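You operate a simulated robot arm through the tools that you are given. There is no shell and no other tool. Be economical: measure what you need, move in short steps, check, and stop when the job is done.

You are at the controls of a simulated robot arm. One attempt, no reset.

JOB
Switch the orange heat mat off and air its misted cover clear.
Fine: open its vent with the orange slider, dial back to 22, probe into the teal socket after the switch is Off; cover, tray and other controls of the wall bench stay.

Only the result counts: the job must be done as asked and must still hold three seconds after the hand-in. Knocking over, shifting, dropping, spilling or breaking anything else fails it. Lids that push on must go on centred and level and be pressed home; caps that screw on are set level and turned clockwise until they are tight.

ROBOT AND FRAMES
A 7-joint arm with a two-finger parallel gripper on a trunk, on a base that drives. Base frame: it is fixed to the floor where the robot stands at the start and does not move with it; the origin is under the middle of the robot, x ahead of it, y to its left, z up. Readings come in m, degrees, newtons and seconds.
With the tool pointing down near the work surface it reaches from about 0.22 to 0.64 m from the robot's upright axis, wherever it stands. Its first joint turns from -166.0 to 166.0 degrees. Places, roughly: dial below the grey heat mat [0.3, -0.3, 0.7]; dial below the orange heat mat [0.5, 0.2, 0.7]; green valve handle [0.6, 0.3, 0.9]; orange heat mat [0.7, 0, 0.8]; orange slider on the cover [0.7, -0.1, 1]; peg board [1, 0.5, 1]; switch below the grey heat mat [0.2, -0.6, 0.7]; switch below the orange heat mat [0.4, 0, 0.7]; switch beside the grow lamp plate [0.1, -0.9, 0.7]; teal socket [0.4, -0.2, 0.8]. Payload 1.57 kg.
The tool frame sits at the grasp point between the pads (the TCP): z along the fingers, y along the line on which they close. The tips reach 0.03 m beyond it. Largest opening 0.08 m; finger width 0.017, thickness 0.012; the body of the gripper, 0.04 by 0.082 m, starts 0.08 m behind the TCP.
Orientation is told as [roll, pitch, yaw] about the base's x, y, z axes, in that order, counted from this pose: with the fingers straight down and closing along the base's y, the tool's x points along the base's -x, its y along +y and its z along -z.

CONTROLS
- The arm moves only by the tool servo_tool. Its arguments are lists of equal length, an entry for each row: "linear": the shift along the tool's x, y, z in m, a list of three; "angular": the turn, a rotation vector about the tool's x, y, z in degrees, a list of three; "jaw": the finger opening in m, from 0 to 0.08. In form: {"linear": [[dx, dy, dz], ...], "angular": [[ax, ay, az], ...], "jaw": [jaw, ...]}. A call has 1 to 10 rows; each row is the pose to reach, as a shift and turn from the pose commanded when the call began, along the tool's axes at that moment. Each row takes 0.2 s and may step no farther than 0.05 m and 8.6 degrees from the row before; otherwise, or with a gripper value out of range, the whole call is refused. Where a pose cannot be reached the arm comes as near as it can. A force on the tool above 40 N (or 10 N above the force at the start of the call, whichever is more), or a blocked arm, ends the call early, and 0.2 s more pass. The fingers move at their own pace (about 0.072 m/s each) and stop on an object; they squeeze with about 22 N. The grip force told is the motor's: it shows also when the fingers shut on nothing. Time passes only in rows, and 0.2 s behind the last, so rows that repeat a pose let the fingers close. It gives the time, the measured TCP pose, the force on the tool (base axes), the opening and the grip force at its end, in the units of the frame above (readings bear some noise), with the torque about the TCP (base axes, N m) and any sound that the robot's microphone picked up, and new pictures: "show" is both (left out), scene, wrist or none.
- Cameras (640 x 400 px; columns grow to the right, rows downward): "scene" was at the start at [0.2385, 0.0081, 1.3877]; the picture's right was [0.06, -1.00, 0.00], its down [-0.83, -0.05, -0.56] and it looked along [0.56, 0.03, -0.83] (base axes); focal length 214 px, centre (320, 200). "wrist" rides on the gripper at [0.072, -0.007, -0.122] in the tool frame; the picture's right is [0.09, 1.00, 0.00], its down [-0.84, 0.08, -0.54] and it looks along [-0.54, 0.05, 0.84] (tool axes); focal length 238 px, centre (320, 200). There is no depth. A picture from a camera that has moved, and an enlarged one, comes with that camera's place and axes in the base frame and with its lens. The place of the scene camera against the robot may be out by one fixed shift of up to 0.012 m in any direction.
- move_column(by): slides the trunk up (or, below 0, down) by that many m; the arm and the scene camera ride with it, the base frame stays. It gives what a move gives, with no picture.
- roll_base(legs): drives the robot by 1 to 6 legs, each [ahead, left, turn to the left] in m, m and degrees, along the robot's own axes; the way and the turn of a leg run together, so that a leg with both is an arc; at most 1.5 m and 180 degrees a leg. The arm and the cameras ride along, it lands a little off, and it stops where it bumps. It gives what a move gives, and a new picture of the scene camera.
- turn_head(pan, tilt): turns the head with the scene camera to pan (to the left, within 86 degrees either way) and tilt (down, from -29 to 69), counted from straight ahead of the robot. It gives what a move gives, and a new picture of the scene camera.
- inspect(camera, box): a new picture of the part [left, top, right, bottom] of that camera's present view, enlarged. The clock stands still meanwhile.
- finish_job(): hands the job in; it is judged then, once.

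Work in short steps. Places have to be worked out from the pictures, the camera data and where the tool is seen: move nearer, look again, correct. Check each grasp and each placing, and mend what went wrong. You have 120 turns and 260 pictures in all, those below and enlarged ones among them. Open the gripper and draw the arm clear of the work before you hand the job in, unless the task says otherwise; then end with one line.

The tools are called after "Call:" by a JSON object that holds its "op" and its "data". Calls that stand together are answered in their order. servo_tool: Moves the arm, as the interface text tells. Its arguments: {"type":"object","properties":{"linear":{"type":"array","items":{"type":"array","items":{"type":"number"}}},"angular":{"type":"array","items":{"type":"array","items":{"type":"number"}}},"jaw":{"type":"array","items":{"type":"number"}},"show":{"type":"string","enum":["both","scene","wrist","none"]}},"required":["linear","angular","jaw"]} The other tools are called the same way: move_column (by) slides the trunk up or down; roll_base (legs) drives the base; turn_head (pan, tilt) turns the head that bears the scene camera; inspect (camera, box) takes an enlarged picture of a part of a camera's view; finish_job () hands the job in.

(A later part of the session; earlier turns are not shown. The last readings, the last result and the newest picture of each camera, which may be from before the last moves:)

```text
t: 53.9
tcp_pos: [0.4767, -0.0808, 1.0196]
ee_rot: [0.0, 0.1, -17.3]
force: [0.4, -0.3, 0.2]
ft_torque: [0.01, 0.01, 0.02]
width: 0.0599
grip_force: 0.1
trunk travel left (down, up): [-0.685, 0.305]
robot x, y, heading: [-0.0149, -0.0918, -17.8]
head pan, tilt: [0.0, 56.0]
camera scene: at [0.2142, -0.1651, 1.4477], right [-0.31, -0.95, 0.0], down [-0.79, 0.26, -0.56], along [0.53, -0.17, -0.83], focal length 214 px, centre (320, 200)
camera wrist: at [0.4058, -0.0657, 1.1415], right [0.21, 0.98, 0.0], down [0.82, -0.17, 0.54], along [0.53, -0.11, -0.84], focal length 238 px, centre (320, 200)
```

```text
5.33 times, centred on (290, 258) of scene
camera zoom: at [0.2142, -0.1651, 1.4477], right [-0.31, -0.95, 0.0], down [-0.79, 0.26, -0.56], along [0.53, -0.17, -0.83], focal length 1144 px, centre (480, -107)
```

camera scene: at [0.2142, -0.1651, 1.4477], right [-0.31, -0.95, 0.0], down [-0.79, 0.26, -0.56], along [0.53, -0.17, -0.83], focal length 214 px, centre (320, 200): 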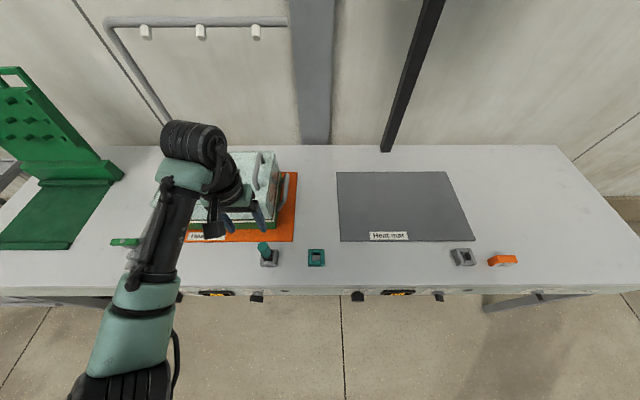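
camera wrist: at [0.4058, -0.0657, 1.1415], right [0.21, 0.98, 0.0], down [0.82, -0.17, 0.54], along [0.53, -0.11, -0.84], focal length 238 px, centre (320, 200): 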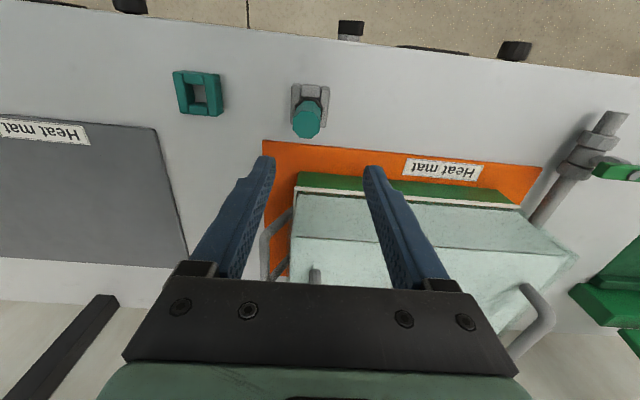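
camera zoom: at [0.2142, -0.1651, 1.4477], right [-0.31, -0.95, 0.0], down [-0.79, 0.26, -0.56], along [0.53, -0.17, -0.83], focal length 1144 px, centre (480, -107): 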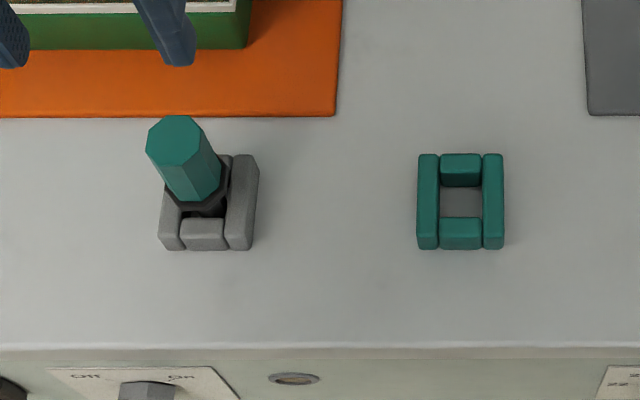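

The probe top is near (0.480, -0.096, 0.874), with a body about 31 mm wide; the socket is near (0.421, -0.219, 0.825). I'll move above the probe and lower partway.

Call:
{"op": "servo_tool", "data": {"linear": [[-0.0076, -0.0142, 0.03], [-0.0076, -0.0142, 0.07]], "angular": [[0, 0, 0], [0, 0, 0]], "jaw": [0.06, 0.06]}}

Call:
{"op": "inspect", "data": {"camera": "wrist", "box": [200, 60, 440, 210]}}

Call:
{"op": "inspect", "data": {"camera": "scene", "box": [230, 220, 350, 295]}}

```text
t: 54.5
tcp_pos: [0.4804, -0.0966, 0.9444]
ee_rot: [-0.1, -0.1, -17.4]
force: [0.0, 0.5, 0.4]
ft_torque: [0.04, -0.01, -0.02]
width: 0.06
grip_force: 0.0
trunk travel left (down, up): [-0.685, 0.305]
robot x, y, heading: [-0.0087, -0.0914, -18.2]
head pan, tilt: [0.0, 56.0]
camera scene: at [0.2135, -0.1648, 1.448], right [-0.31, -0.95, 0.0], down [-0.79, 0.26, -0.56], along [0.53, -0.17, -0.83], focal length 214 px, centre (320, 200)
camera wrist: at [0.4093, -0.0815, 1.0689], right [0.21, 0.98, 0.0], down [0.82, -0.18, 0.54], along [0.53, -0.11, -0.84], focal length 238 px, centre (320, 200)
```

scene: 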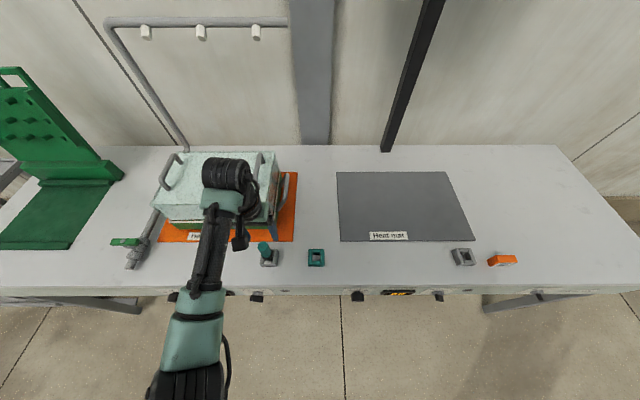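
wrist: 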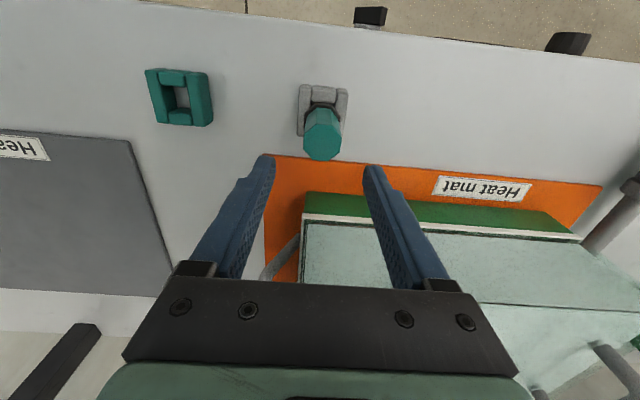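

```text
2.67 times, centred on (320, 135) of wrist
camera zoom: at [0.4093, -0.0815, 1.0689], right [0.21, 0.98, 0.0], down [0.82, -0.18, 0.54], along [0.53, -0.11, -0.84], focal length 636 px, centre (320, 373)
```

zoom: 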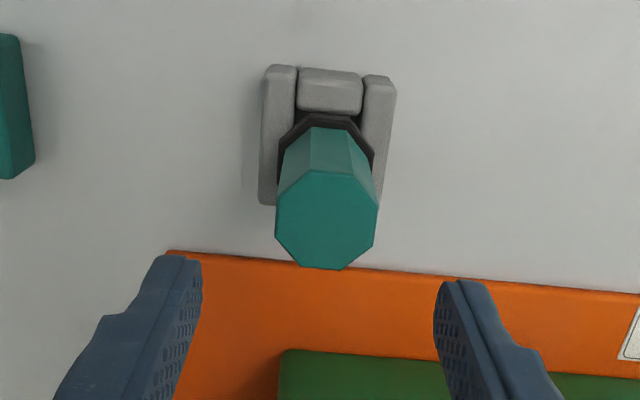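

```text
5.33 times, centred on (290, 258) of scene
camera zoom: at [0.2135, -0.1648, 1.448], right [-0.31, -0.95, 0.0], down [-0.79, 0.26, -0.56], along [0.53, -0.17, -0.83], focal length 1144 px, centre (480, -107)
```

zoom: 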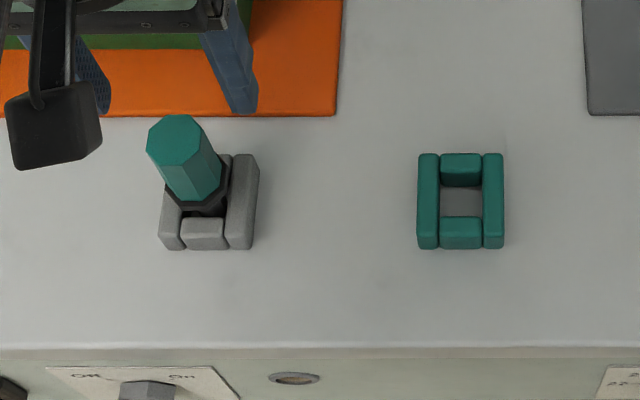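

By size growth and triangulation, the probe axis is 13 mm nearer to me: (0.468, -0.093), with the top at z≈0.895. I'll centre over it and lower 45 mm.

Call:
{"op": "servo_tool", "data": {"linear": [[0.013, 0, 0.0], [0.013, 0, 0.025], [0.013, 0, 0.04]], "angular": [[0, 0, 0], [0, 0, 0], [0, 0, 0]], "jaw": [0.06, 0.06, 0.06]}}

Call:
{"op": "inspect", "data": {"camera": "wrist", "box": [200, 60, 440, 210]}}

Call:
{"op": "inspect", "data": {"camera": "scene", "box": [230, 220, 350, 295]}}

```text
t: 55.3
tcp_pos: [0.4678, -0.092, 0.9069]
ee_rot: [0.0, 0.0, -17.3]
force: [0.1, 0.7, -0.3]
ft_torque: [0.02, 0.02, 0.01]
width: 0.06
grip_force: 0.0
trunk travel left (down, up): [-0.685, 0.305]
robot x, y, heading: [-0.0141, -0.0982, -18.2]
head pan, tilt: [0.0, 56.0]
camera scene: at [0.2135, -0.1649, 1.4479], right [-0.31, -0.95, 0.0], down [-0.79, 0.26, -0.56], along [0.53, -0.17, -0.83], focal length 214 px, centre (320, 200)
camera wrist: at [0.397, -0.0772, 1.0295], right [0.21, 0.98, 0.0], down [0.82, -0.18, 0.54], along [0.53, -0.11, -0.84], focal length 238 px, centre (320, 200)
```

scene: 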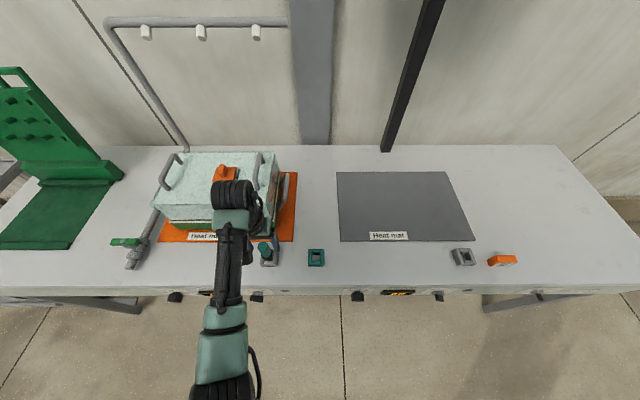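
wrist: 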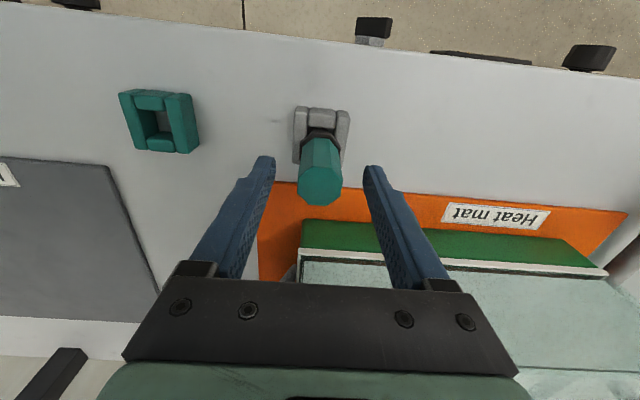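

```text
2.67 times, centred on (320, 135) of wrist
camera zoom: at [0.397, -0.0772, 1.0295], right [0.21, 0.98, 0.0], down [0.82, -0.18, 0.54], along [0.53, -0.11, -0.84], focal length 636 px, centre (320, 373)
```

zoom: 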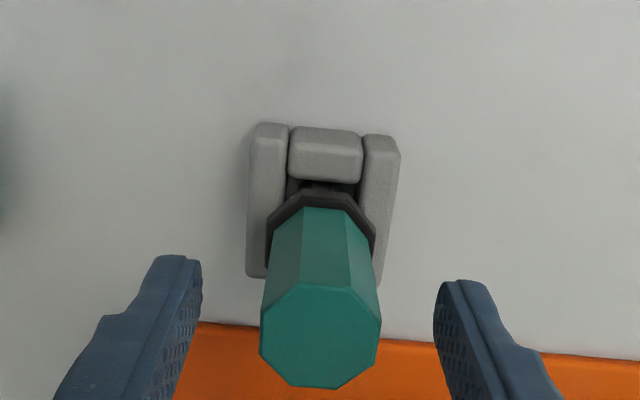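

```text
5.33 times, centred on (290, 258) of scene
camera zoom: at [0.2135, -0.1649, 1.4479], right [-0.31, -0.95, 0.0], down [-0.79, 0.26, -0.56], along [0.53, -0.17, -0.83], focal length 1144 px, centre (480, -107)
```

zoom: 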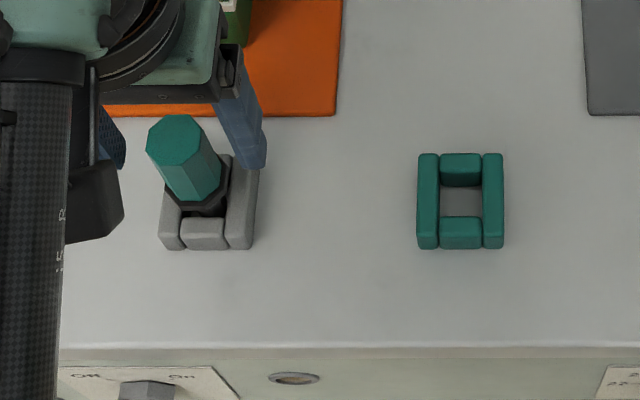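

The probe is centred between the fingers, its top 10 mm below the TCP. I'll lower 13 mm, staying above the black collar, and close.

Call:
{"op": "servo_tool", "data": {"linear": [[-0.001, 0, 0.007], [-0.001, 0, 0.013], [-0.001, 0, 0.013], [-0.001, 0, 0.013], [-0.001, 0, 0.013]], "angular": [[0, 0, 0], [0, 0, 0], [0, 0, 0], [0, 0, 0], [0, 0, 0]], "jaw": [0.06, 0.05, 0.035, 0.02, 0.0]}}

Call:
{"op": "inspect", "data": {"camera": "wrist", "box": [200, 60, 440, 210]}}

```text
t: 56.5
tcp_pos: [0.4696, -0.0931, 0.8941]
ee_rot: [0.0, 0.0, -17.2]
force: [0.3, -0.3, -0.2]
ft_torque: [-0.01, -0.01, -0.01]
width: 0.0266
grip_force: 22.4
trunk travel left (down, up): [-0.685, 0.305]
robot x, y, heading: [-0.0145, -0.0922, -18.3]
head pan, tilt: [0.0, 56.0]
camera scene: at [0.2137, -0.1649, 1.4478], right [-0.31, -0.95, 0.0], down [-0.79, 0.26, -0.56], along [0.53, -0.17, -0.83], focal length 214 px, centre (320, 200)
camera wrist: at [0.3995, -0.078, 1.0174], right [0.21, 0.98, 0.0], down [0.82, -0.17, 0.54], along [0.53, -0.11, -0.84], focal length 238 px, centre (320, 200)
```

scene: 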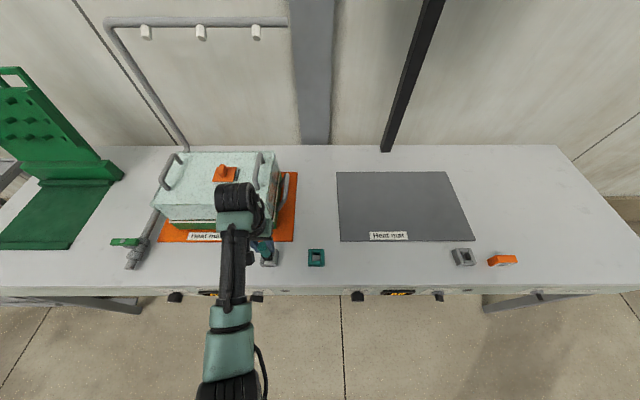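
wrist: 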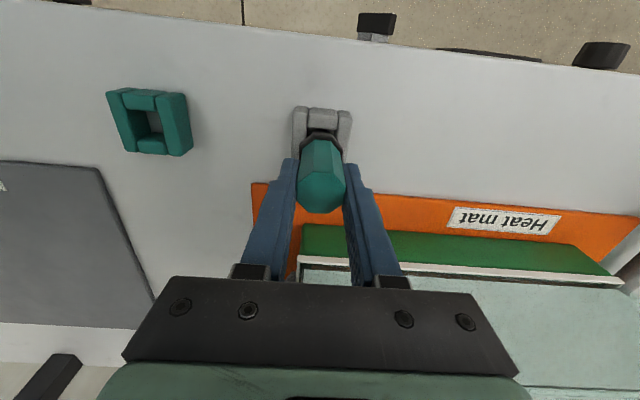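

```text
2.67 times, centred on (320, 135) of wrist
camera zoom: at [0.3995, -0.078, 1.0174], right [0.21, 0.98, 0.0], down [0.82, -0.17, 0.54], along [0.53, -0.11, -0.84], focal length 636 px, centre (320, 373)
```

zoom: 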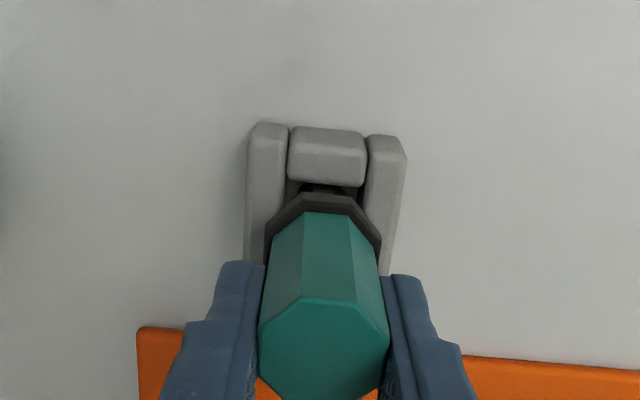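

Probe held (26.6 mm). By comparing the two sockets in the picture, the teal one sits about 0.143 m to the right at the same depth. I'll lift 80 mm and carry it over.

Call:
{"op": "servo_tool", "data": {"linear": [[0, 0, -0.03], [0, 0, -0.07], [0, -0.02, -0.09], [0, -0.065, -0.09], [0.001, -0.11, -0.09], [0.002, -0.143, -0.09], [0.002, -0.143, -0.09]], "angular": [[0, 0, 0], [0, 0, 0], [0, 0, 0], [0, 0, 0], [0, 0, 0], [0, 0, 0], [0, 0, 0]], "jaw": [0, 0, 0, 0, 0, 0, 0]}}

Call:
{"op": "inspect", "data": {"camera": "wrist", "box": [200, 60, 440, 210]}}

Call:
{"op": "inspect", "data": {"camera": "scene", "box": [240, 205, 380, 292]}}

```text
t: 58.1
tcp_pos: [0.4234, -0.2306, 0.9859]
ee_rot: [0.0, 0.0, -17.3]
force: [-0.2, 0.2, -0.5]
ft_torque: [-0.02, 0.02, 0.02]
width: 0.0265
grip_force: 21.5
trunk travel left (down, up): [-0.685, 0.305]
robot x, y, heading: [-0.0156, -0.0916, -18.3]
head pan, tilt: [0.0, 56.0]
camera scene: at [0.2137, -0.1646, 1.4479], right [-0.31, -0.95, 0.0], down [-0.79, 0.26, -0.56], along [0.53, -0.17, -0.83], focal length 214 px, centre (320, 200)
camera wrist: at [0.3526, -0.2156, 1.1094], right [0.21, 0.98, 0.0], down [0.82, -0.17, 0.54], along [0.53, -0.11, -0.84], focal length 238 px, centre (320, 200)
```

scene: 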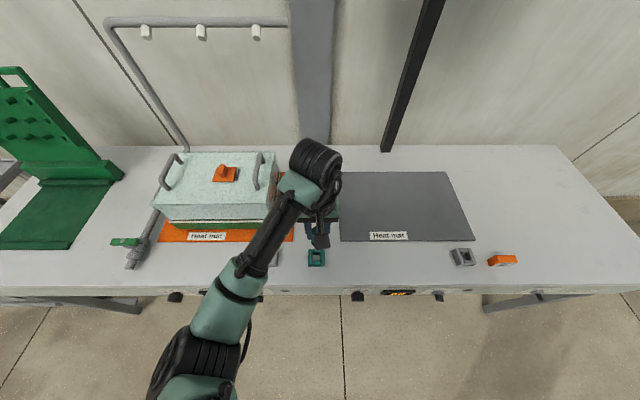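
wrist: 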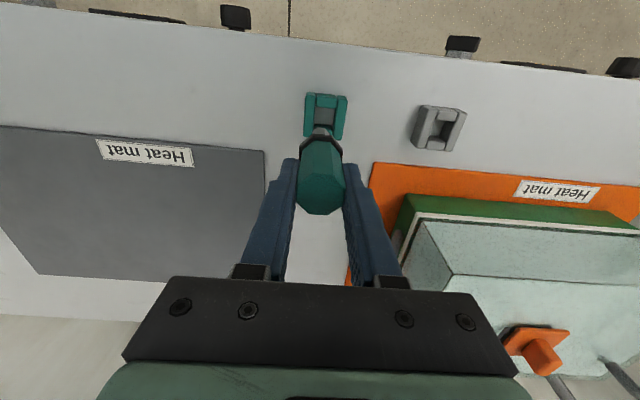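

```text
2.67 times, centred on (320, 135) of wrist
camera zoom: at [0.3526, -0.2156, 1.1094], right [0.21, 0.98, 0.0], down [0.82, -0.17, 0.54], along [0.53, -0.11, -0.84], focal length 636 px, centre (320, 373)
```

zoom: 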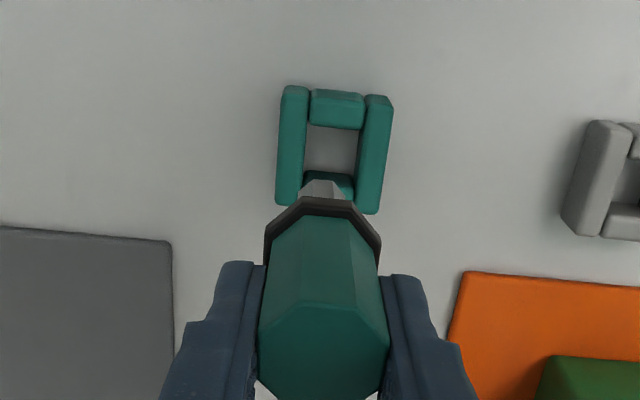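

```text
4.57 times, centred on (310, 248) of scene
camera zoom: at [0.2137, -0.1646, 1.4479], right [-0.31, -0.95, 0.0], down [-0.79, 0.26, -0.56], along [0.53, -0.17, -0.83], focal length 980 px, centre (366, -22)
```

zoom: 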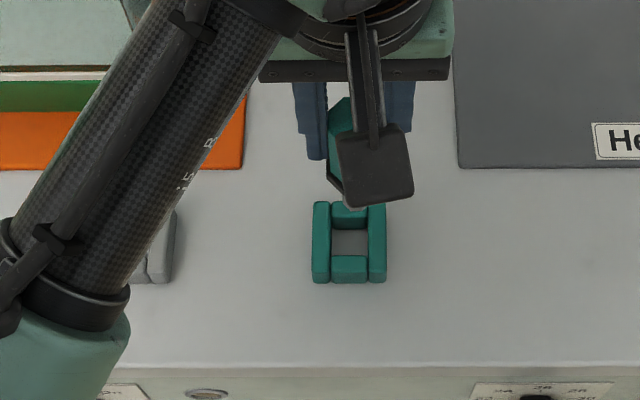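

The descent axis passes about 4–5 mm right of the socket centre. I'll correct y by +4.5 mm, lower 40 mm (still above the socket) and look again.

Call:
{"op": "servo_tool", "data": {"linear": [[0.001, 0.0045, 0.02], [0.001, 0.0045, 0.04], [0.001, 0.0045, 0.04]], "angular": [[0, 0, 0], [0, 0, 0], [0, 0, 0]], "jaw": [0, 0, 0]}}

Call:
{"op": "inspect", "data": {"camera": "wrist", "box": [240, 80, 400, 180]}}

Call:
{"op": "inspect", "data": {"camera": "scene", "box": [260, 215, 372, 285]}}

```text
t: 58.9
tcp_pos: [0.4231, -0.2241, 0.9443]
ee_rot: [0.0, 0.0, -17.4]
force: [-0.7, 0.1, -1.1]
ft_torque: [0.0, 0.02, -0.02]
width: 0.0264
grip_force: 22.1
trunk travel left (down, up): [-0.685, 0.305]
robot x, y, heading: [-0.0131, -0.0955, -18.0]
head pan, tilt: [0.0, 56.0]
camera scene: at [0.2137, -0.1648, 1.4479], right [-0.31, -0.95, 0.0], down [-0.79, 0.26, -0.56], along [0.53, -0.17, -0.83], focal length 214 px, centre (320, 200)
camera wrist: at [0.3535, -0.21, 1.068], right [0.21, 0.98, 0.0], down [0.82, -0.17, 0.54], along [0.53, -0.11, -0.84], focal length 238 px, centre (320, 200)
```

scene: 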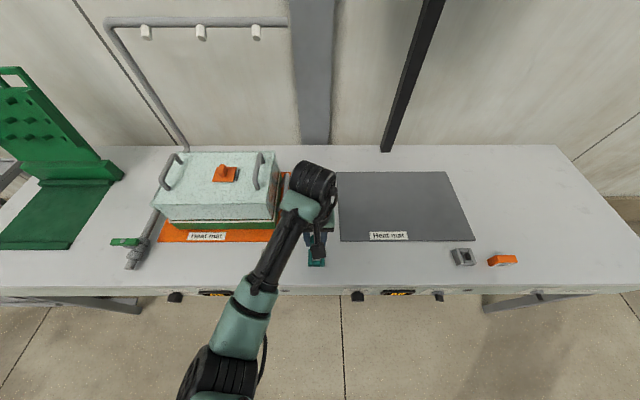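
wrist: 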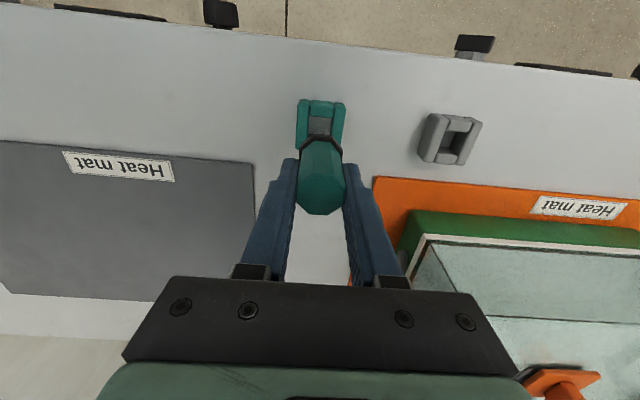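

```text
4.00 times, centred on (320, 130) of wrist
camera zoom: at [0.3535, -0.21, 1.068], right [0.21, 0.98, 0.0], down [0.82, -0.17, 0.54], along [0.53, -0.11, -0.84], focal length 953 px, centre (320, 480)
```

zoom: 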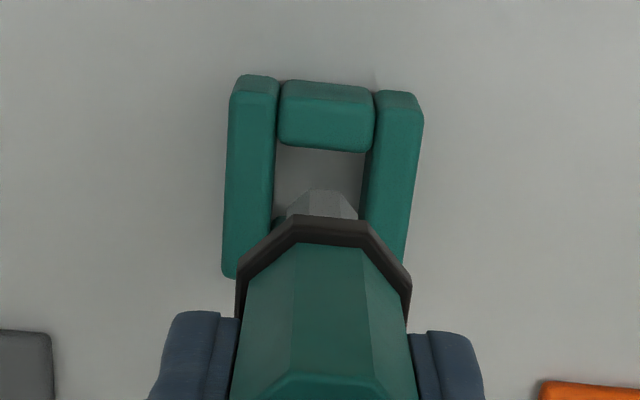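

```text
5.71 times, centred on (316, 250) of scene
camera zoom: at [0.2137, -0.1648, 1.4479], right [-0.31, -0.95, 0.0], down [-0.79, 0.26, -0.56], along [0.53, -0.17, -0.83], focal length 1226 px, centre (343, -86)
```

zoom: 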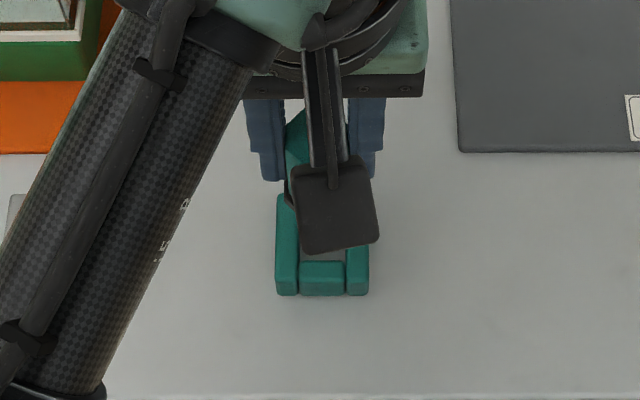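

Lateral alignment is good. Compared with how the probe sat in its holder, I need about 2 mm more forward. I'll descend with force watching.

Call:
{"op": "servo_tool", "data": {"linear": [[-0.002, 0, 0.01], [-0.002, 0, 0.02], [-0.002, 0, 0.03]], "angular": [[0, 0, 0], [0, 0, 0], [0, 0, 0]], "jaw": [0, 0, 0], "show": "wrist"}}

Call:
{"op": "inspect", "data": {"camera": "wrist", "box": [240, 80, 400, 180]}}

```text
t: 59.7
tcp_pos: [0.4257, -0.223, 0.9145]
ee_rot: [0.0, 0.0, -17.2]
force: [0.4, 0.4, -0.7]
ft_torque: [0.0, -0.01, 0.02]
width: 0.0267
grip_force: 22.0
trunk travel left (down, up): [-0.685, 0.305]
robot x, y, heading: [-0.0115, -0.089, -18.2]
head pan, tilt: [0.0, 56.0]
camera wrist: at [0.3554, -0.2088, 1.0376], right [0.21, 0.98, 0.0], down [0.82, -0.17, 0.54], along [0.53, -0.11, -0.84], focal length 238 px, centre (320, 200)
```

wrist: 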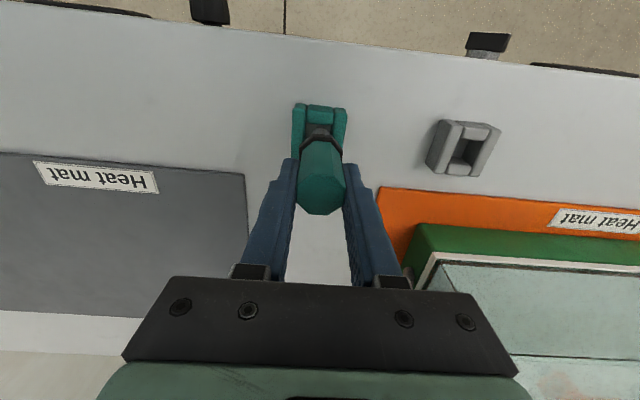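

```text
4.00 times, centred on (320, 130) of wrist
camera zoom: at [0.3554, -0.2088, 1.0376], right [0.21, 0.98, 0.0], down [0.82, -0.17, 0.54], along [0.53, -0.11, -0.84], focal length 953 px, centre (320, 480)
```

zoom: 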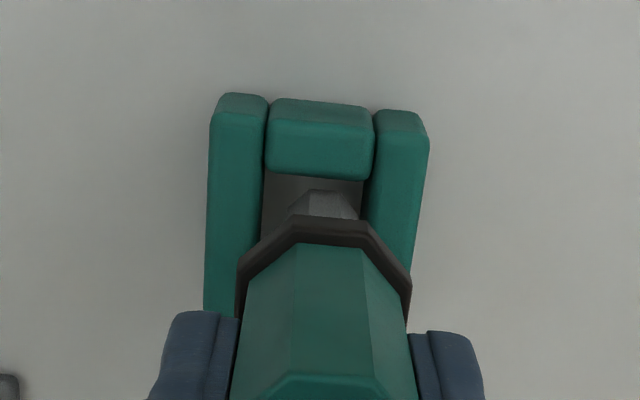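

Tip is over the pocket. Relative to the holder reference I am about 2 mm too far +y; I'll correct and lower the remaining 20 mm in steps.

Call:
{"op": "servo_tool", "data": {"linear": [[-0.001, -0.002, 0.0], [-0.001, -0.002, 0.007], [-0.001, -0.002, 0.014], [-0.001, -0.002, 0.019]], "angular": [[0, 0, 0], [0, 0, 0], [0, 0, 0], [0, 0, 0]], "jaw": [0, 0, 0, 0], "show": "wrist"}}

Call:
{"op": "inspect", "data": {"camera": "wrist", "box": [240, 80, 400, 180]}}

Call:
{"op": "inspect", "data": {"camera": "scene", "box": [260, 215, 372, 285]}}

```text
t: 60.7
tcp_pos: [0.4273, -0.228, 0.8947]
ee_rot: [0.0, 0.0, -17.4]
force: [0.3, 0.2, -1.2]
ft_torque: [-0.01, -0.02, -0.02]
width: 0.0265
grip_force: 21.6
trunk travel left (down, up): [-0.685, 0.305]
robot x, y, heading: [-0.0139, -0.0933, -17.8]
head pan, tilt: [0.0, 56.0]
camera wrist: at [0.3573, -0.2121, 1.0191], right [0.21, 0.98, 0.0], down [0.82, -0.18, 0.54], along [0.53, -0.11, -0.84], focal length 238 px, centre (320, 200)
```

wrist: 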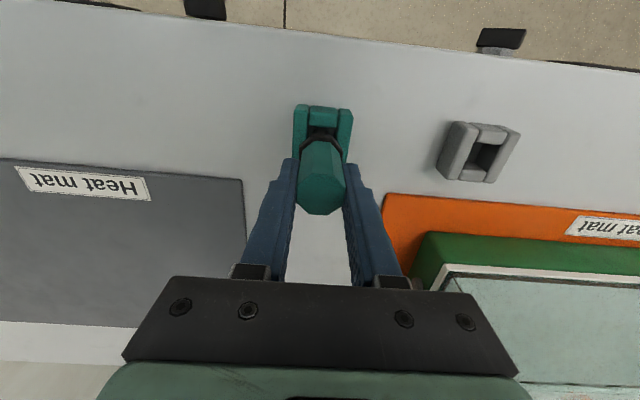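

```text
4.00 times, centred on (320, 130) of wrist
camera zoom: at [0.3573, -0.2121, 1.0191], right [0.21, 0.98, 0.0], down [0.82, -0.18, 0.54], along [0.53, -0.11, -0.84], focal length 953 px, centre (320, 480)
```

zoom: 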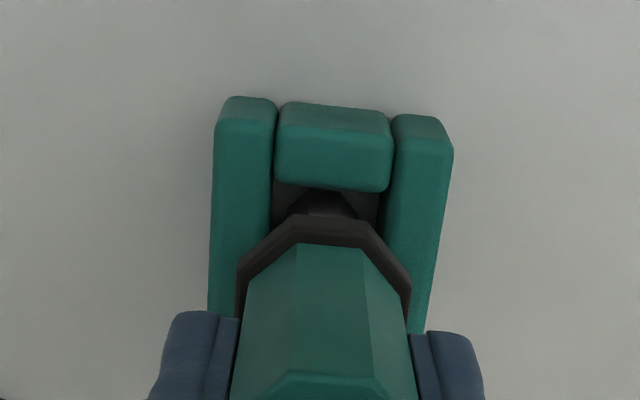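

```text
5.71 times, centred on (316, 250) of scene
camera zoom: at [0.2136, -0.165, 1.4479], right [-0.31, -0.95, 0.0], down [-0.79, 0.26, -0.56], along [0.53, -0.17, -0.83], focal length 1226 px, centre (343, -86)
```

zoom: 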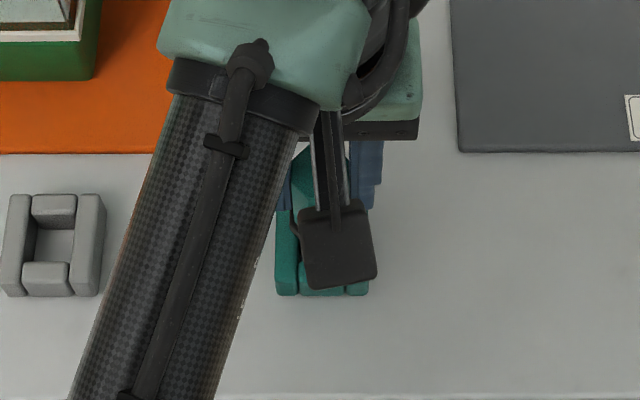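

The probe is down in the socket, matching the holder reference height. I'll lower 3 mm more to feel the seat.

Call:
{"op": "servo_tool", "data": {"linear": [[0, 0, 0.0015], [0, 0, 0.003]], "angular": [[0, 0, 0], [0, 0, 0]], "jaw": [0, 0], "show": "none"}}

```text
t: 61.3
tcp_pos: [0.4286, -0.2264, 0.894]
ee_rot: [0.1, -0.1, -17.4]
force: [-0.6, -1.8, 6.1]
ft_torque: [-0.15, 0.12, -0.02]
width: 0.0265
grip_force: 21.6
trunk travel left (down, up): [-0.685, 0.305]
robot x, y, heading: [-0.0141, -0.0935, -18.1]
head pan, tilt: [0.0, 56.0]
```

Firm bottom contact (6 N upward) at the reference height, so it is seated. I'll release and lift clear.

Call:
{"op": "servo_tool", "data": {"linear": [[0, 0, 0.0], [0, 0, 0.0], [0, 0, 0.0], [0, 0, -0.03], [0, 0, -0.07], [0, 0, -0.11], [0, 0, -0.15]], "angular": [[0, 0, 0], [0, 0, 0], [0, 0, 0], [0, 0, 0], [0, 0, 0], [0, 0, 0], [0, 0, 0]], "jaw": [0.03, 0.045, 0.06, 0.06, 0.06, 0.06, 0.06]}}

Call:
{"op": "inspect", "data": {"camera": "wrist", "box": [240, 50, 400, 150]}}

Call:
{"op": "inspect", "data": {"camera": "scene", "box": [150, 135, 310, 235]}}

```text
t: 62.9
tcp_pos: [0.4295, -0.2274, 1.0433]
ee_rot: [0.0, -0.1, -17.4]
force: [-0.8, -0.1, -0.2]
ft_torque: [0.02, -0.03, -0.02]
width: 0.0598
grip_force: 0.0
trunk travel left (down, up): [-0.685, 0.305]
robot x, y, heading: [-0.0146, -0.0931, -18.1]
head pan, tilt: [0.0, 56.0]
camera scene: at [0.2136, -0.1646, 1.4478], right [-0.31, -0.95, 0.0], down [-0.79, 0.26, -0.56], along [0.53, -0.17, -0.83], focal length 214 px, centre (320, 200)
camera wrist: at [0.3597, -0.2131, 1.1658], right [0.21, 0.98, 0.0], down [0.82, -0.17, 0.54], along [0.53, -0.11, -0.84], focal length 238 px, centre (320, 200)
```

scene: 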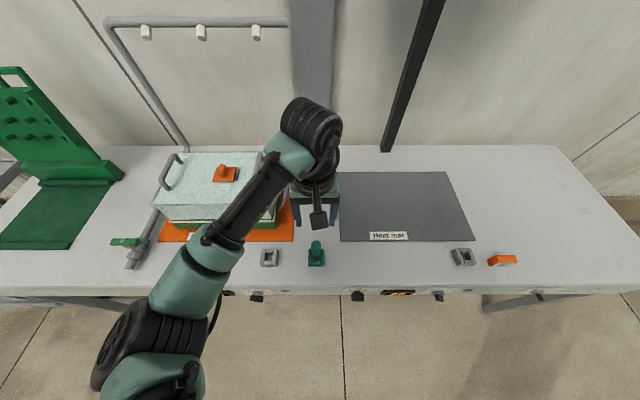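
wrist: 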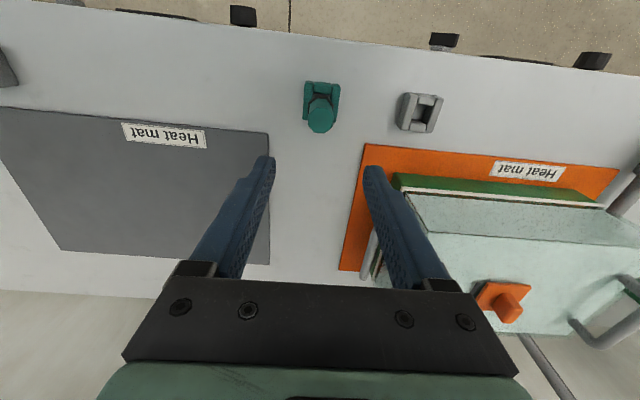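

```text
4.00 times, centred on (320, 100) of wrist
camera zoom: at [0.3597, -0.2131, 1.1658], right [0.21, 0.98, 0.0], down [0.82, -0.17, 0.54], along [0.53, -0.11, -0.84], focal length 953 px, centre (320, 600)
```

zoom: 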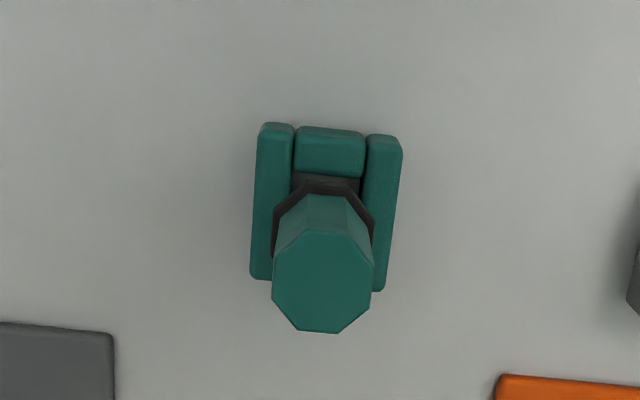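

```text
4.00 times, centred on (230, 185) of scene
camera zoom: at [0.2136, -0.1646, 1.4478], right [-0.31, -0.95, 0.0], down [-0.79, 0.26, -0.56], along [0.53, -0.17, -0.83], focal length 858 px, centre (680, 260)
```

zoom: 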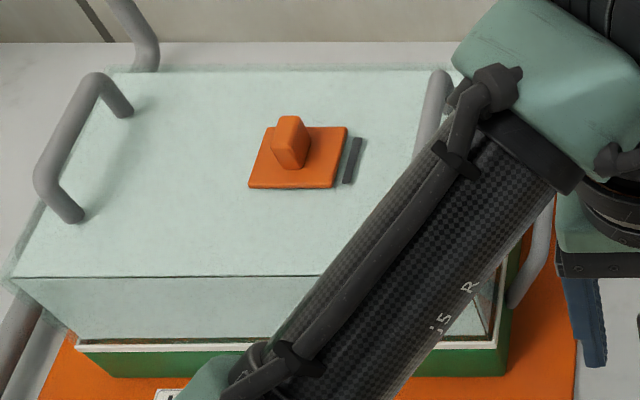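

The probe is seated upright in the teal socket. The cover still looks misted, so I'll move the arm aside and watch the cover as time passes.

Call:
{"op": "servo_tool", "data": {"linear": [[0.02, -0.04, -0.01], [0.04, -0.08, -0.02], [0.06, -0.12, -0.03], [0.08, -0.16, -0.04], [0.1, -0.2, -0.05], [0.1, -0.2, -0.05], [0.1, -0.2, -0.05], [0.1, -0.2, -0.05], [0.1, -0.2, -0.05], [0.1, -0.2, -0.05]], "angular": [[0, 0, 0], [0, 0, 0], [0, 0, 0], [0, 0, 0], [0, 0, 0], [0, 0, 0], [0, 0, 0], [0, 0, 0], [0, 0, 0], [0, 0, 0]], "jaw": [0.06, 0.06, 0.06, 0.06, 0.06, 0.06, 0.06, 0.06, 0.06, 0.06], "show": "scene"}}

Call:
{"op": "inspect", "data": {"camera": "scene", "box": [150, 135, 310, 235]}}

```text
t: 65.1
tcp_pos: [0.2753, -0.3893, 1.0906]
ee_rot: [0.0, 0.0, -17.3]
force: [0.3, 0.9, -0.2]
ft_torque: [-0.01, 0.03, -0.05]
width: 0.0602
grip_force: 0.1
trunk travel left (down, up): [-0.685, 0.305]
robot x, y, heading: [-0.0144, -0.0927, -18.1]
head pan, tilt: [0.0, 56.0]
camera scene: at [0.2136, -0.1649, 1.4479], right [-0.31, -0.95, 0.0], down [-0.79, 0.26, -0.56], along [0.53, -0.17, -0.83], focal length 214 px, centre (320, 200)
```

scene: 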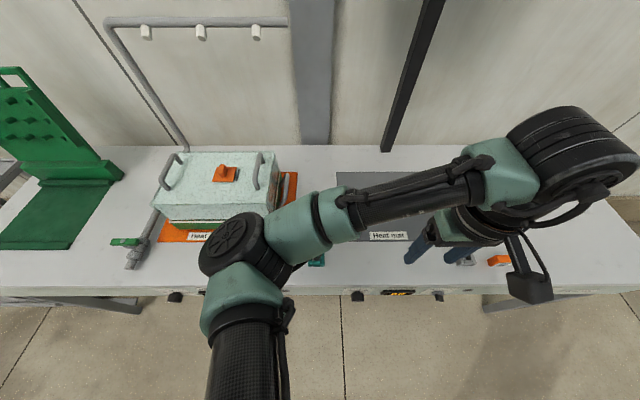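

```text
4.00 times, centred on (230, 185) of scene
camera zoom: at [0.2136, -0.1649, 1.4479], right [-0.31, -0.95, 0.0], down [-0.79, 0.26, -0.56], along [0.53, -0.17, -0.83], focal length 858 px, centre (680, 260)
```

zoom: 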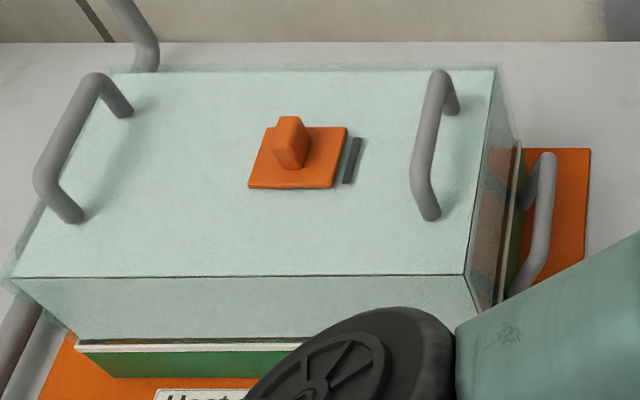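

I'll let some time pass and compare the cover.

Call:
{"op": "servo_tool", "data": {"linear": [[0, 0, 0], [0, 0, 0], [0, 0, 0], [0, 0, 0], [0, 0, 0], [0, 0, 0], [0, 0, 0], [0, 0, 0], [0, 0, 0], [0, 0, 0]], "angular": [[0, 0, 0], [0, 0, 0], [0, 0, 0], [0, 0, 0], [0, 0, 0], [0, 0, 0], [0, 0, 0], [0, 0, 0], [0, 0, 0], [0, 0, 0]], "jaw": [0.06, 0.06, 0.06, 0.06, 0.06, 0.06, 0.06, 0.06, 0.06, 0.06], "show": "none"}}

Call:
{"op": "servo_tool", "data": {"linear": [[0, 0, 0], [0, 0, 0], [0, 0, 0], [0, 0, 0], [0, 0, 0], [0, 0, 0], [0, 0, 0], [0, 0, 0], [0, 0, 0], [0, 0, 0]], "angular": [[0, 0, 0], [0, 0, 0], [0, 0, 0], [0, 0, 0], [0, 0, 0], [0, 0, 0], [0, 0, 0], [0, 0, 0], [0, 0, 0], [0, 0, 0]], "jaw": [0.06, 0.06, 0.06, 0.06, 0.06, 0.06, 0.06, 0.06, 0.06, 0.06], "show": "none"}}

Call:
{"op": "servo_tool", "data": {"linear": [[0, 0, 0], [0, 0, 0], [0, 0, 0], [0, 0, 0], [0, 0, 0], [0, 0, 0], [0, 0, 0], [0, 0, 0], [0, 0, 0], [0, 0, 0]], "angular": [[0, 0, 0], [0, 0, 0], [0, 0, 0], [0, 0, 0], [0, 0, 0], [0, 0, 0], [0, 0, 0], [0, 0, 0], [0, 0, 0], [0, 0, 0]], "jaw": [0.06, 0.06, 0.06, 0.06, 0.06, 0.06, 0.06, 0.06, 0.06, 0.06], "show": "none"}}

Call:
{"op": "servo_tool", "data": {"linear": [[0, 0, 0], [0, 0, 0], [0, 0, 0], [0, 0, 0], [0, 0, 0], [0, 0, 0], [0, 0, 0], [0, 0, 0], [0, 0, 0], [0, 0, 0]], "angular": [[0, 0, 0], [0, 0, 0], [0, 0, 0], [0, 0, 0], [0, 0, 0], [0, 0, 0], [0, 0, 0], [0, 0, 0], [0, 0, 0], [0, 0, 0]], "jaw": [0.06, 0.06, 0.06, 0.06, 0.06, 0.06, 0.06, 0.06, 0.06, 0.06], "show": "none"}}

Call:
{"op": "inspect", "data": {"camera": "scene", "box": [150, 135, 310, 235]}}

```text
t: 67.3
tcp_pos: [0.2757, -0.3898, 1.0902]
ee_rot: [0.1, 0.0, -17.3]
force: [-0.6, -0.4, 0.2]
ft_torque: [0.01, 0.01, 0.0]
width: 0.06
grip_force: 0.0
trunk travel left (down, up): [-0.685, 0.305]
robot x, y, heading: [-0.0148, -0.0935, -18.0]
head pan, tilt: [0.0, 56.0]
```

```text
t: 69.5
tcp_pos: [0.2766, -0.3904, 1.0921]
ee_rot: [0.1, 0.0, -17.3]
force: [0.4, -0.3, 0.7]
ft_torque: [0.01, -0.02, 0.03]
width: 0.0602
grip_force: 0.0
trunk travel left (down, up): [-0.685, 0.305]
robot x, y, heading: [-0.0146, -0.0949, -17.8]
head pan, tilt: [0.0, 56.0]
```

```text
t: 71.7
tcp_pos: [0.2762, -0.3894, 1.0919]
ee_rot: [0.0, 0.0, -17.4]
force: [-1.1, -0.4, -0.1]
ft_torque: [-0.01, 0.01, 0.01]
width: 0.0602
grip_force: 0.1
trunk travel left (down, up): [-0.685, 0.305]
robot x, y, heading: [-0.0122, -0.0912, -18.2]
head pan, tilt: [0.0, 56.0]
```

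```text
t: 73.9
tcp_pos: [0.2754, -0.3896, 1.091]
ee_rot: [0.1, 0.1, -17.3]
force: [0.8, 0.6, 0.6]
ft_torque: [-0.02, 0.0, -0.01]
width: 0.0601
grip_force: 0.1
trunk travel left (down, up): [-0.685, 0.305]
robot x, y, heading: [-0.0145, -0.0942, -18.1]
head pan, tilt: [0.0, 56.0]
```

```text
4.00 times, centred on (230, 185) of scene
camera zoom: at [0.2136, -0.1649, 1.4479], right [-0.31, -0.95, 0.0], down [-0.79, 0.26, -0.56], along [0.53, -0.17, -0.83], focal length 858 px, centre (680, 260)
```

zoom: 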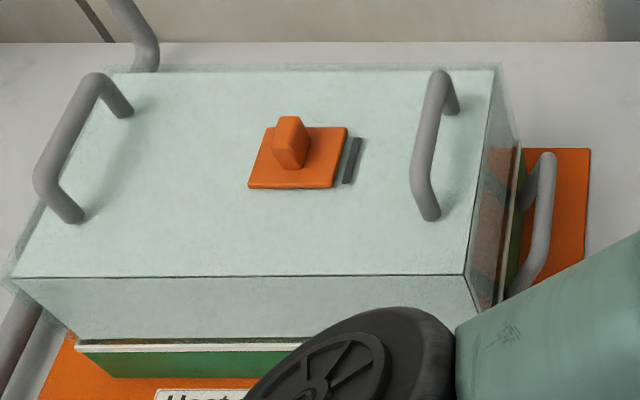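

No clear change yet. I'll back the robot off for a front view to check the panel and compare the cover with the earlier front view.

Call:
{"op": "roll_base", "data": {"legs": [[-0.25, 0.15, 0]]}}

Call:
{"op": "move_column", "data": {"by": -0.26}}

Call:
{"op": "turn_head", "data": {"pan": 0, "tilt": 35}}

Call:
{"op": "inspect", "data": {"camera": "scene", "box": [185, 70, 405, 260]}}

```text
t: 75.9
tcp_pos: [0.0883, -0.1718, 1.0913]
ee_rot: [0.1, 0.0, -17.3]
force: [0.6, 0.0, 0.4]
ft_torque: [-0.01, -0.05, 0.03]
width: 0.0601
grip_force: 0.0
trunk travel left (down, up): [-0.685, 0.305]
robot x, y, heading: [-0.2022, 0.1231, -18.1]
head pan, tilt: [0.0, 56.0]
camera scene: at [0.0265, 0.0542, 1.4479], right [-0.31, -0.95, 0.0], down [-0.79, 0.26, -0.56], along [0.53, -0.17, -0.83], focal length 214 px, centre (320, 200)
```

scene: 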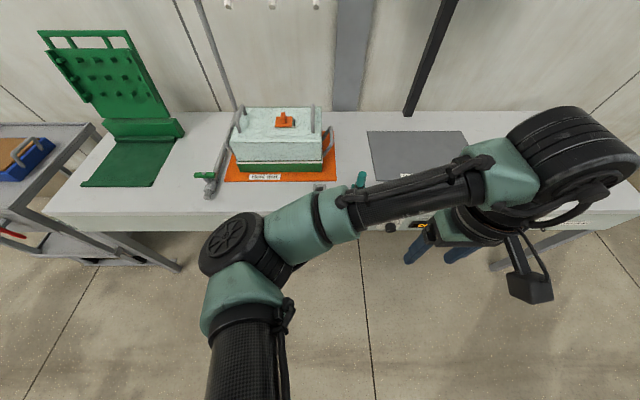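

```text
t: 78.6
tcp_pos: [0.0889, -0.1714, 0.8303]
ee_rot: [0.0, 0.0, -17.3]
force: [0.7, 0.3, -0.4]
ft_torque: [0.06, 0.01, -0.01]
width: 0.06
grip_force: 0.1
trunk travel left (down, up): [-0.425, 0.565]
robot x, y, heading: [-0.1984, 0.1225, -17.8]
head pan, tilt: [0.0, 56.0]
```

```text
t: 79.4
tcp_pos: [0.0879, -0.1718, 0.8301]
ee_rot: [0.0, 0.0, -17.3]
force: [0.0, 0.4, 0.5]
ft_torque: [0.0, 0.01, 0.0]
width: 0.0601
grip_force: 0.2
trunk travel left (down, up): [-0.425, 0.565]
robot x, y, heading: [-0.1987, 0.1237, -18.0]
head pan, tilt: [0.0, 35.0]
camera scene: at [0.043, 0.0486, 1.2173], right [-0.31, -0.95, 0.0], down [-0.55, 0.18, -0.82], along [0.78, -0.25, -0.57], focal length 214 px, centre (320, 200)
```

scene: 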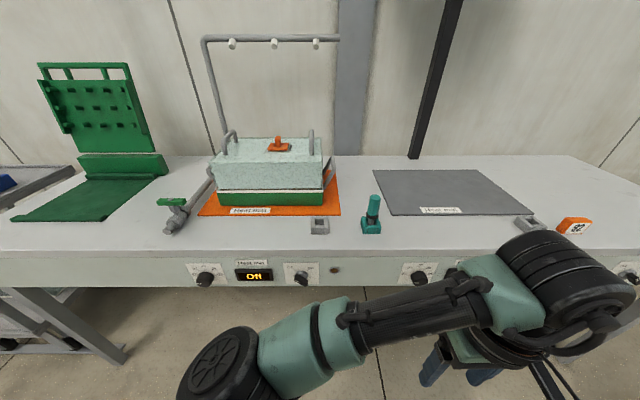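

```text
2.11 times, centred on (295, 165) of scene
camera zoom: at [0.043, 0.0486, 1.2173], right [-0.31, -0.95, 0.0], down [-0.55, 0.18, -0.82], along [0.78, -0.25, -0.57], focal length 452 px, centre (373, 274)
```

zoom: 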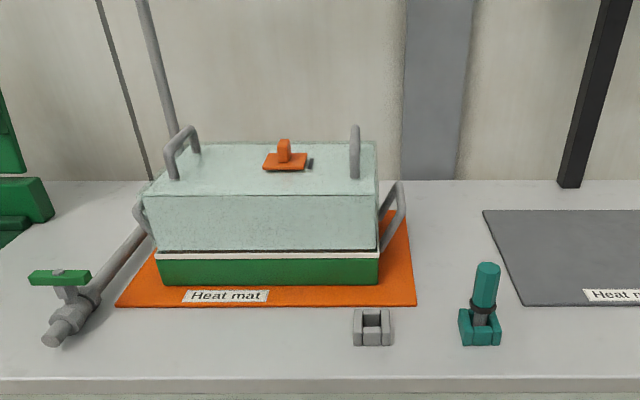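

Call:
{"op": "inspect", "data": {"camera": "scene", "box": [200, 120, 350, 214]}}

Call:
{"op": "inspect", "data": {"camera": "scene", "box": [180, 240, 350, 300]}}

Call:
{"op": "inspect", "data": {"camera": "scene", "box": [330, 180, 410, 240]}}

```text
4.26 times, centred on (275, 167) of scene
camera zoom: at [0.043, 0.0486, 1.2173], right [-0.31, -0.95, 0.0], down [-0.55, 0.18, -0.82], along [0.78, -0.25, -0.57], focal length 913 px, centre (512, 340)
```

zoom: 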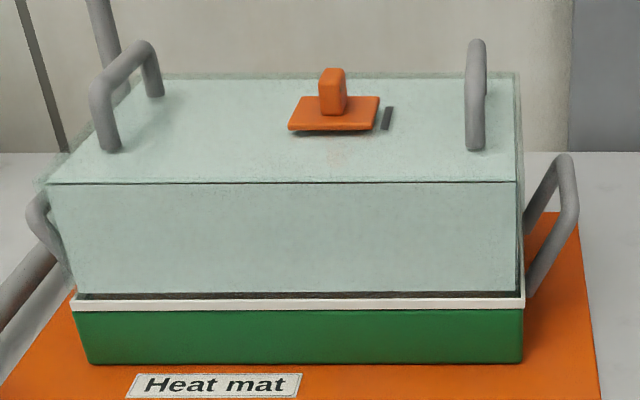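

```text
3.76 times, centred on (265, 270) of scene
camera zoom: at [0.043, 0.0486, 1.2173], right [-0.31, -0.95, 0.0], down [-0.55, 0.18, -0.82], along [0.78, -0.25, -0.57], focal length 807 px, centre (527, -64)
```

zoom: 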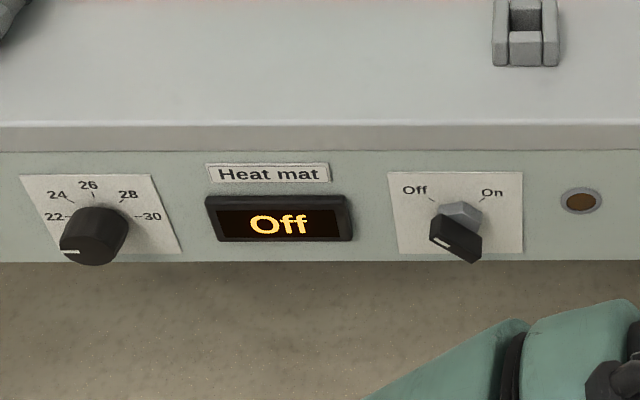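

```text
6.67 times, centred on (370, 210) of scene
camera zoom: at [0.043, 0.0486, 1.2173], right [-0.31, -0.95, 0.0], down [-0.55, 0.18, -0.82], along [0.78, -0.25, -0.57], focal length 1430 px, centre (-13, 133)
```

zoom: 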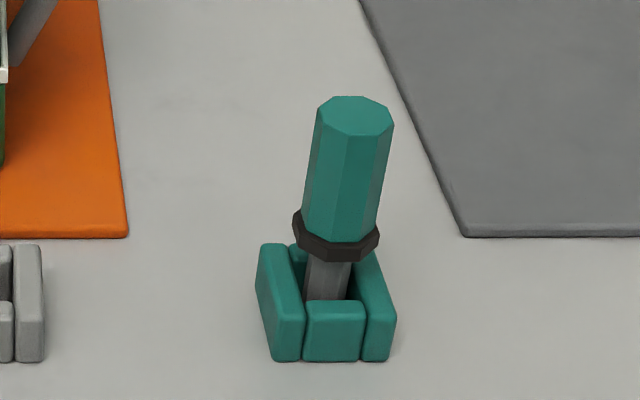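

Switch, dial (22) and probe are all good. I'll pass more time with trunk moves in free air and compare the mist.

Call:
{"op": "move_column", "data": {"by": 0.5}}

Call:
{"op": "move_column", "data": {"by": -0.5}}

Call:
{"op": "move_column", "data": {"by": 0.5}}

Call:
{"op": "move_column", "data": {"by": -0.5}}

Call:
{"op": "inspect", "data": {"camera": "scene", "box": [200, 120, 350, 214]}}

```text
refused: 0.5 is not a number from -0.4 to 0.4
```

```text
refused: -0.5 is not a number from -0.4 to 0.4
```

```text
refused: 0.5 is not a number from -0.4 to 0.4
```

```text
refused: -0.5 is not a number from -0.4 to 0.4
```

```text
4.26 times, centred on (275, 167) of scene
camera zoom: at [0.043, 0.0486, 1.2173], right [-0.31, -0.95, 0.0], down [-0.55, 0.18, -0.82], along [0.78, -0.25, -0.57], focal length 913 px, centre (512, 340)
```

zoom: 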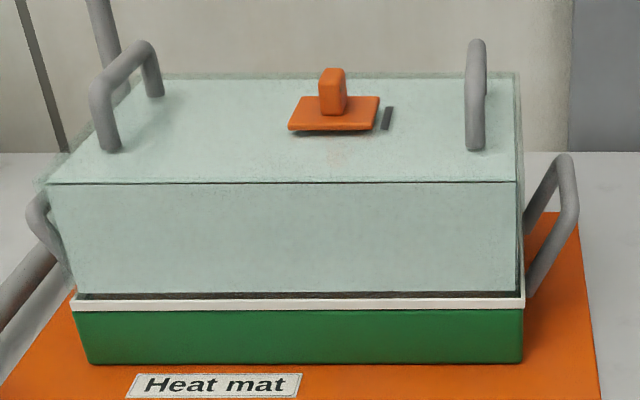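

Limit is 0.4; I'll repeat with 0.4 m strokes.

Call:
{"op": "move_column", "data": {"by": 0.4}}

Call:
{"op": "move_column", "data": {"by": -0.4}}

Call:
{"op": "move_column", "data": {"by": 0.4}}

Call:
{"op": "move_column", "data": {"by": -0.4}}

Call:
{"op": "inspect", "data": {"camera": "scene", "box": [200, 120, 350, 214]}}

```text
t: 83.3
tcp_pos: [0.0893, -0.1705, 1.2302]
ee_rot: [0.0, 0.0, -17.2]
force: [-0.2, 0.7, 0.4]
ft_torque: [-0.02, 0.02, 0.0]
width: 0.0602
grip_force: 0.0
trunk travel left (down, up): [-0.825, 0.165]
robot x, y, heading: [-0.201, 0.1258, -18.1]
head pan, tilt: [0.0, 35.0]
```

```text
t: 87.1
tcp_pos: [0.0882, -0.171, 0.8313]
ee_rot: [0.0, 0.0, -17.3]
force: [0.5, -0.2, 0.4]
ft_torque: [0.01, 0.01, -0.01]
width: 0.0599
grip_force: 0.1
trunk travel left (down, up): [-0.425, 0.565]
robot x, y, heading: [-0.2038, 0.1257, -18.1]
head pan, tilt: [0.0, 35.0]
```

```text
t: 90.9
tcp_pos: [0.088, -0.1703, 1.2295]
ee_rot: [0.1, 0.0, -17.3]
force: [-0.3, -0.3, -0.2]
ft_torque: [0.0, -0.02, -0.01]
width: 0.0601
grip_force: 0.2
trunk travel left (down, up): [-0.825, 0.165]
robot x, y, heading: [-0.1998, 0.1229, -18.2]
head pan, tilt: [0.0, 35.0]
```

```text
t: 94.8
tcp_pos: [0.0896, -0.1709, 0.8308]
ee_rot: [-0.2, 0.0, -17.3]
force: [-0.2, -0.4, -0.1]
ft_torque: [-0.03, -0.02, 0.02]
width: 0.0602
grip_force: 0.1
trunk travel left (down, up): [-0.425, 0.565]
robot x, y, heading: [-0.199, 0.1207, -18.3]
head pan, tilt: [0.0, 35.0]
```

```text
4.26 times, centred on (275, 167) of scene
camera zoom: at [0.043, 0.0486, 1.2174], right [-0.31, -0.95, 0.0], down [-0.55, 0.18, -0.82], along [0.78, -0.25, -0.57], focal length 913 px, centre (512, 340)
```

zoom: 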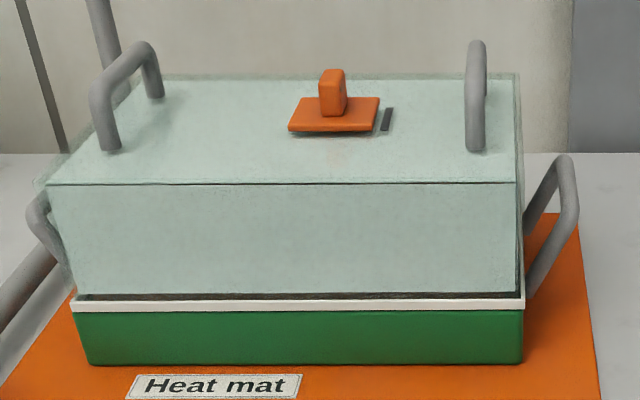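

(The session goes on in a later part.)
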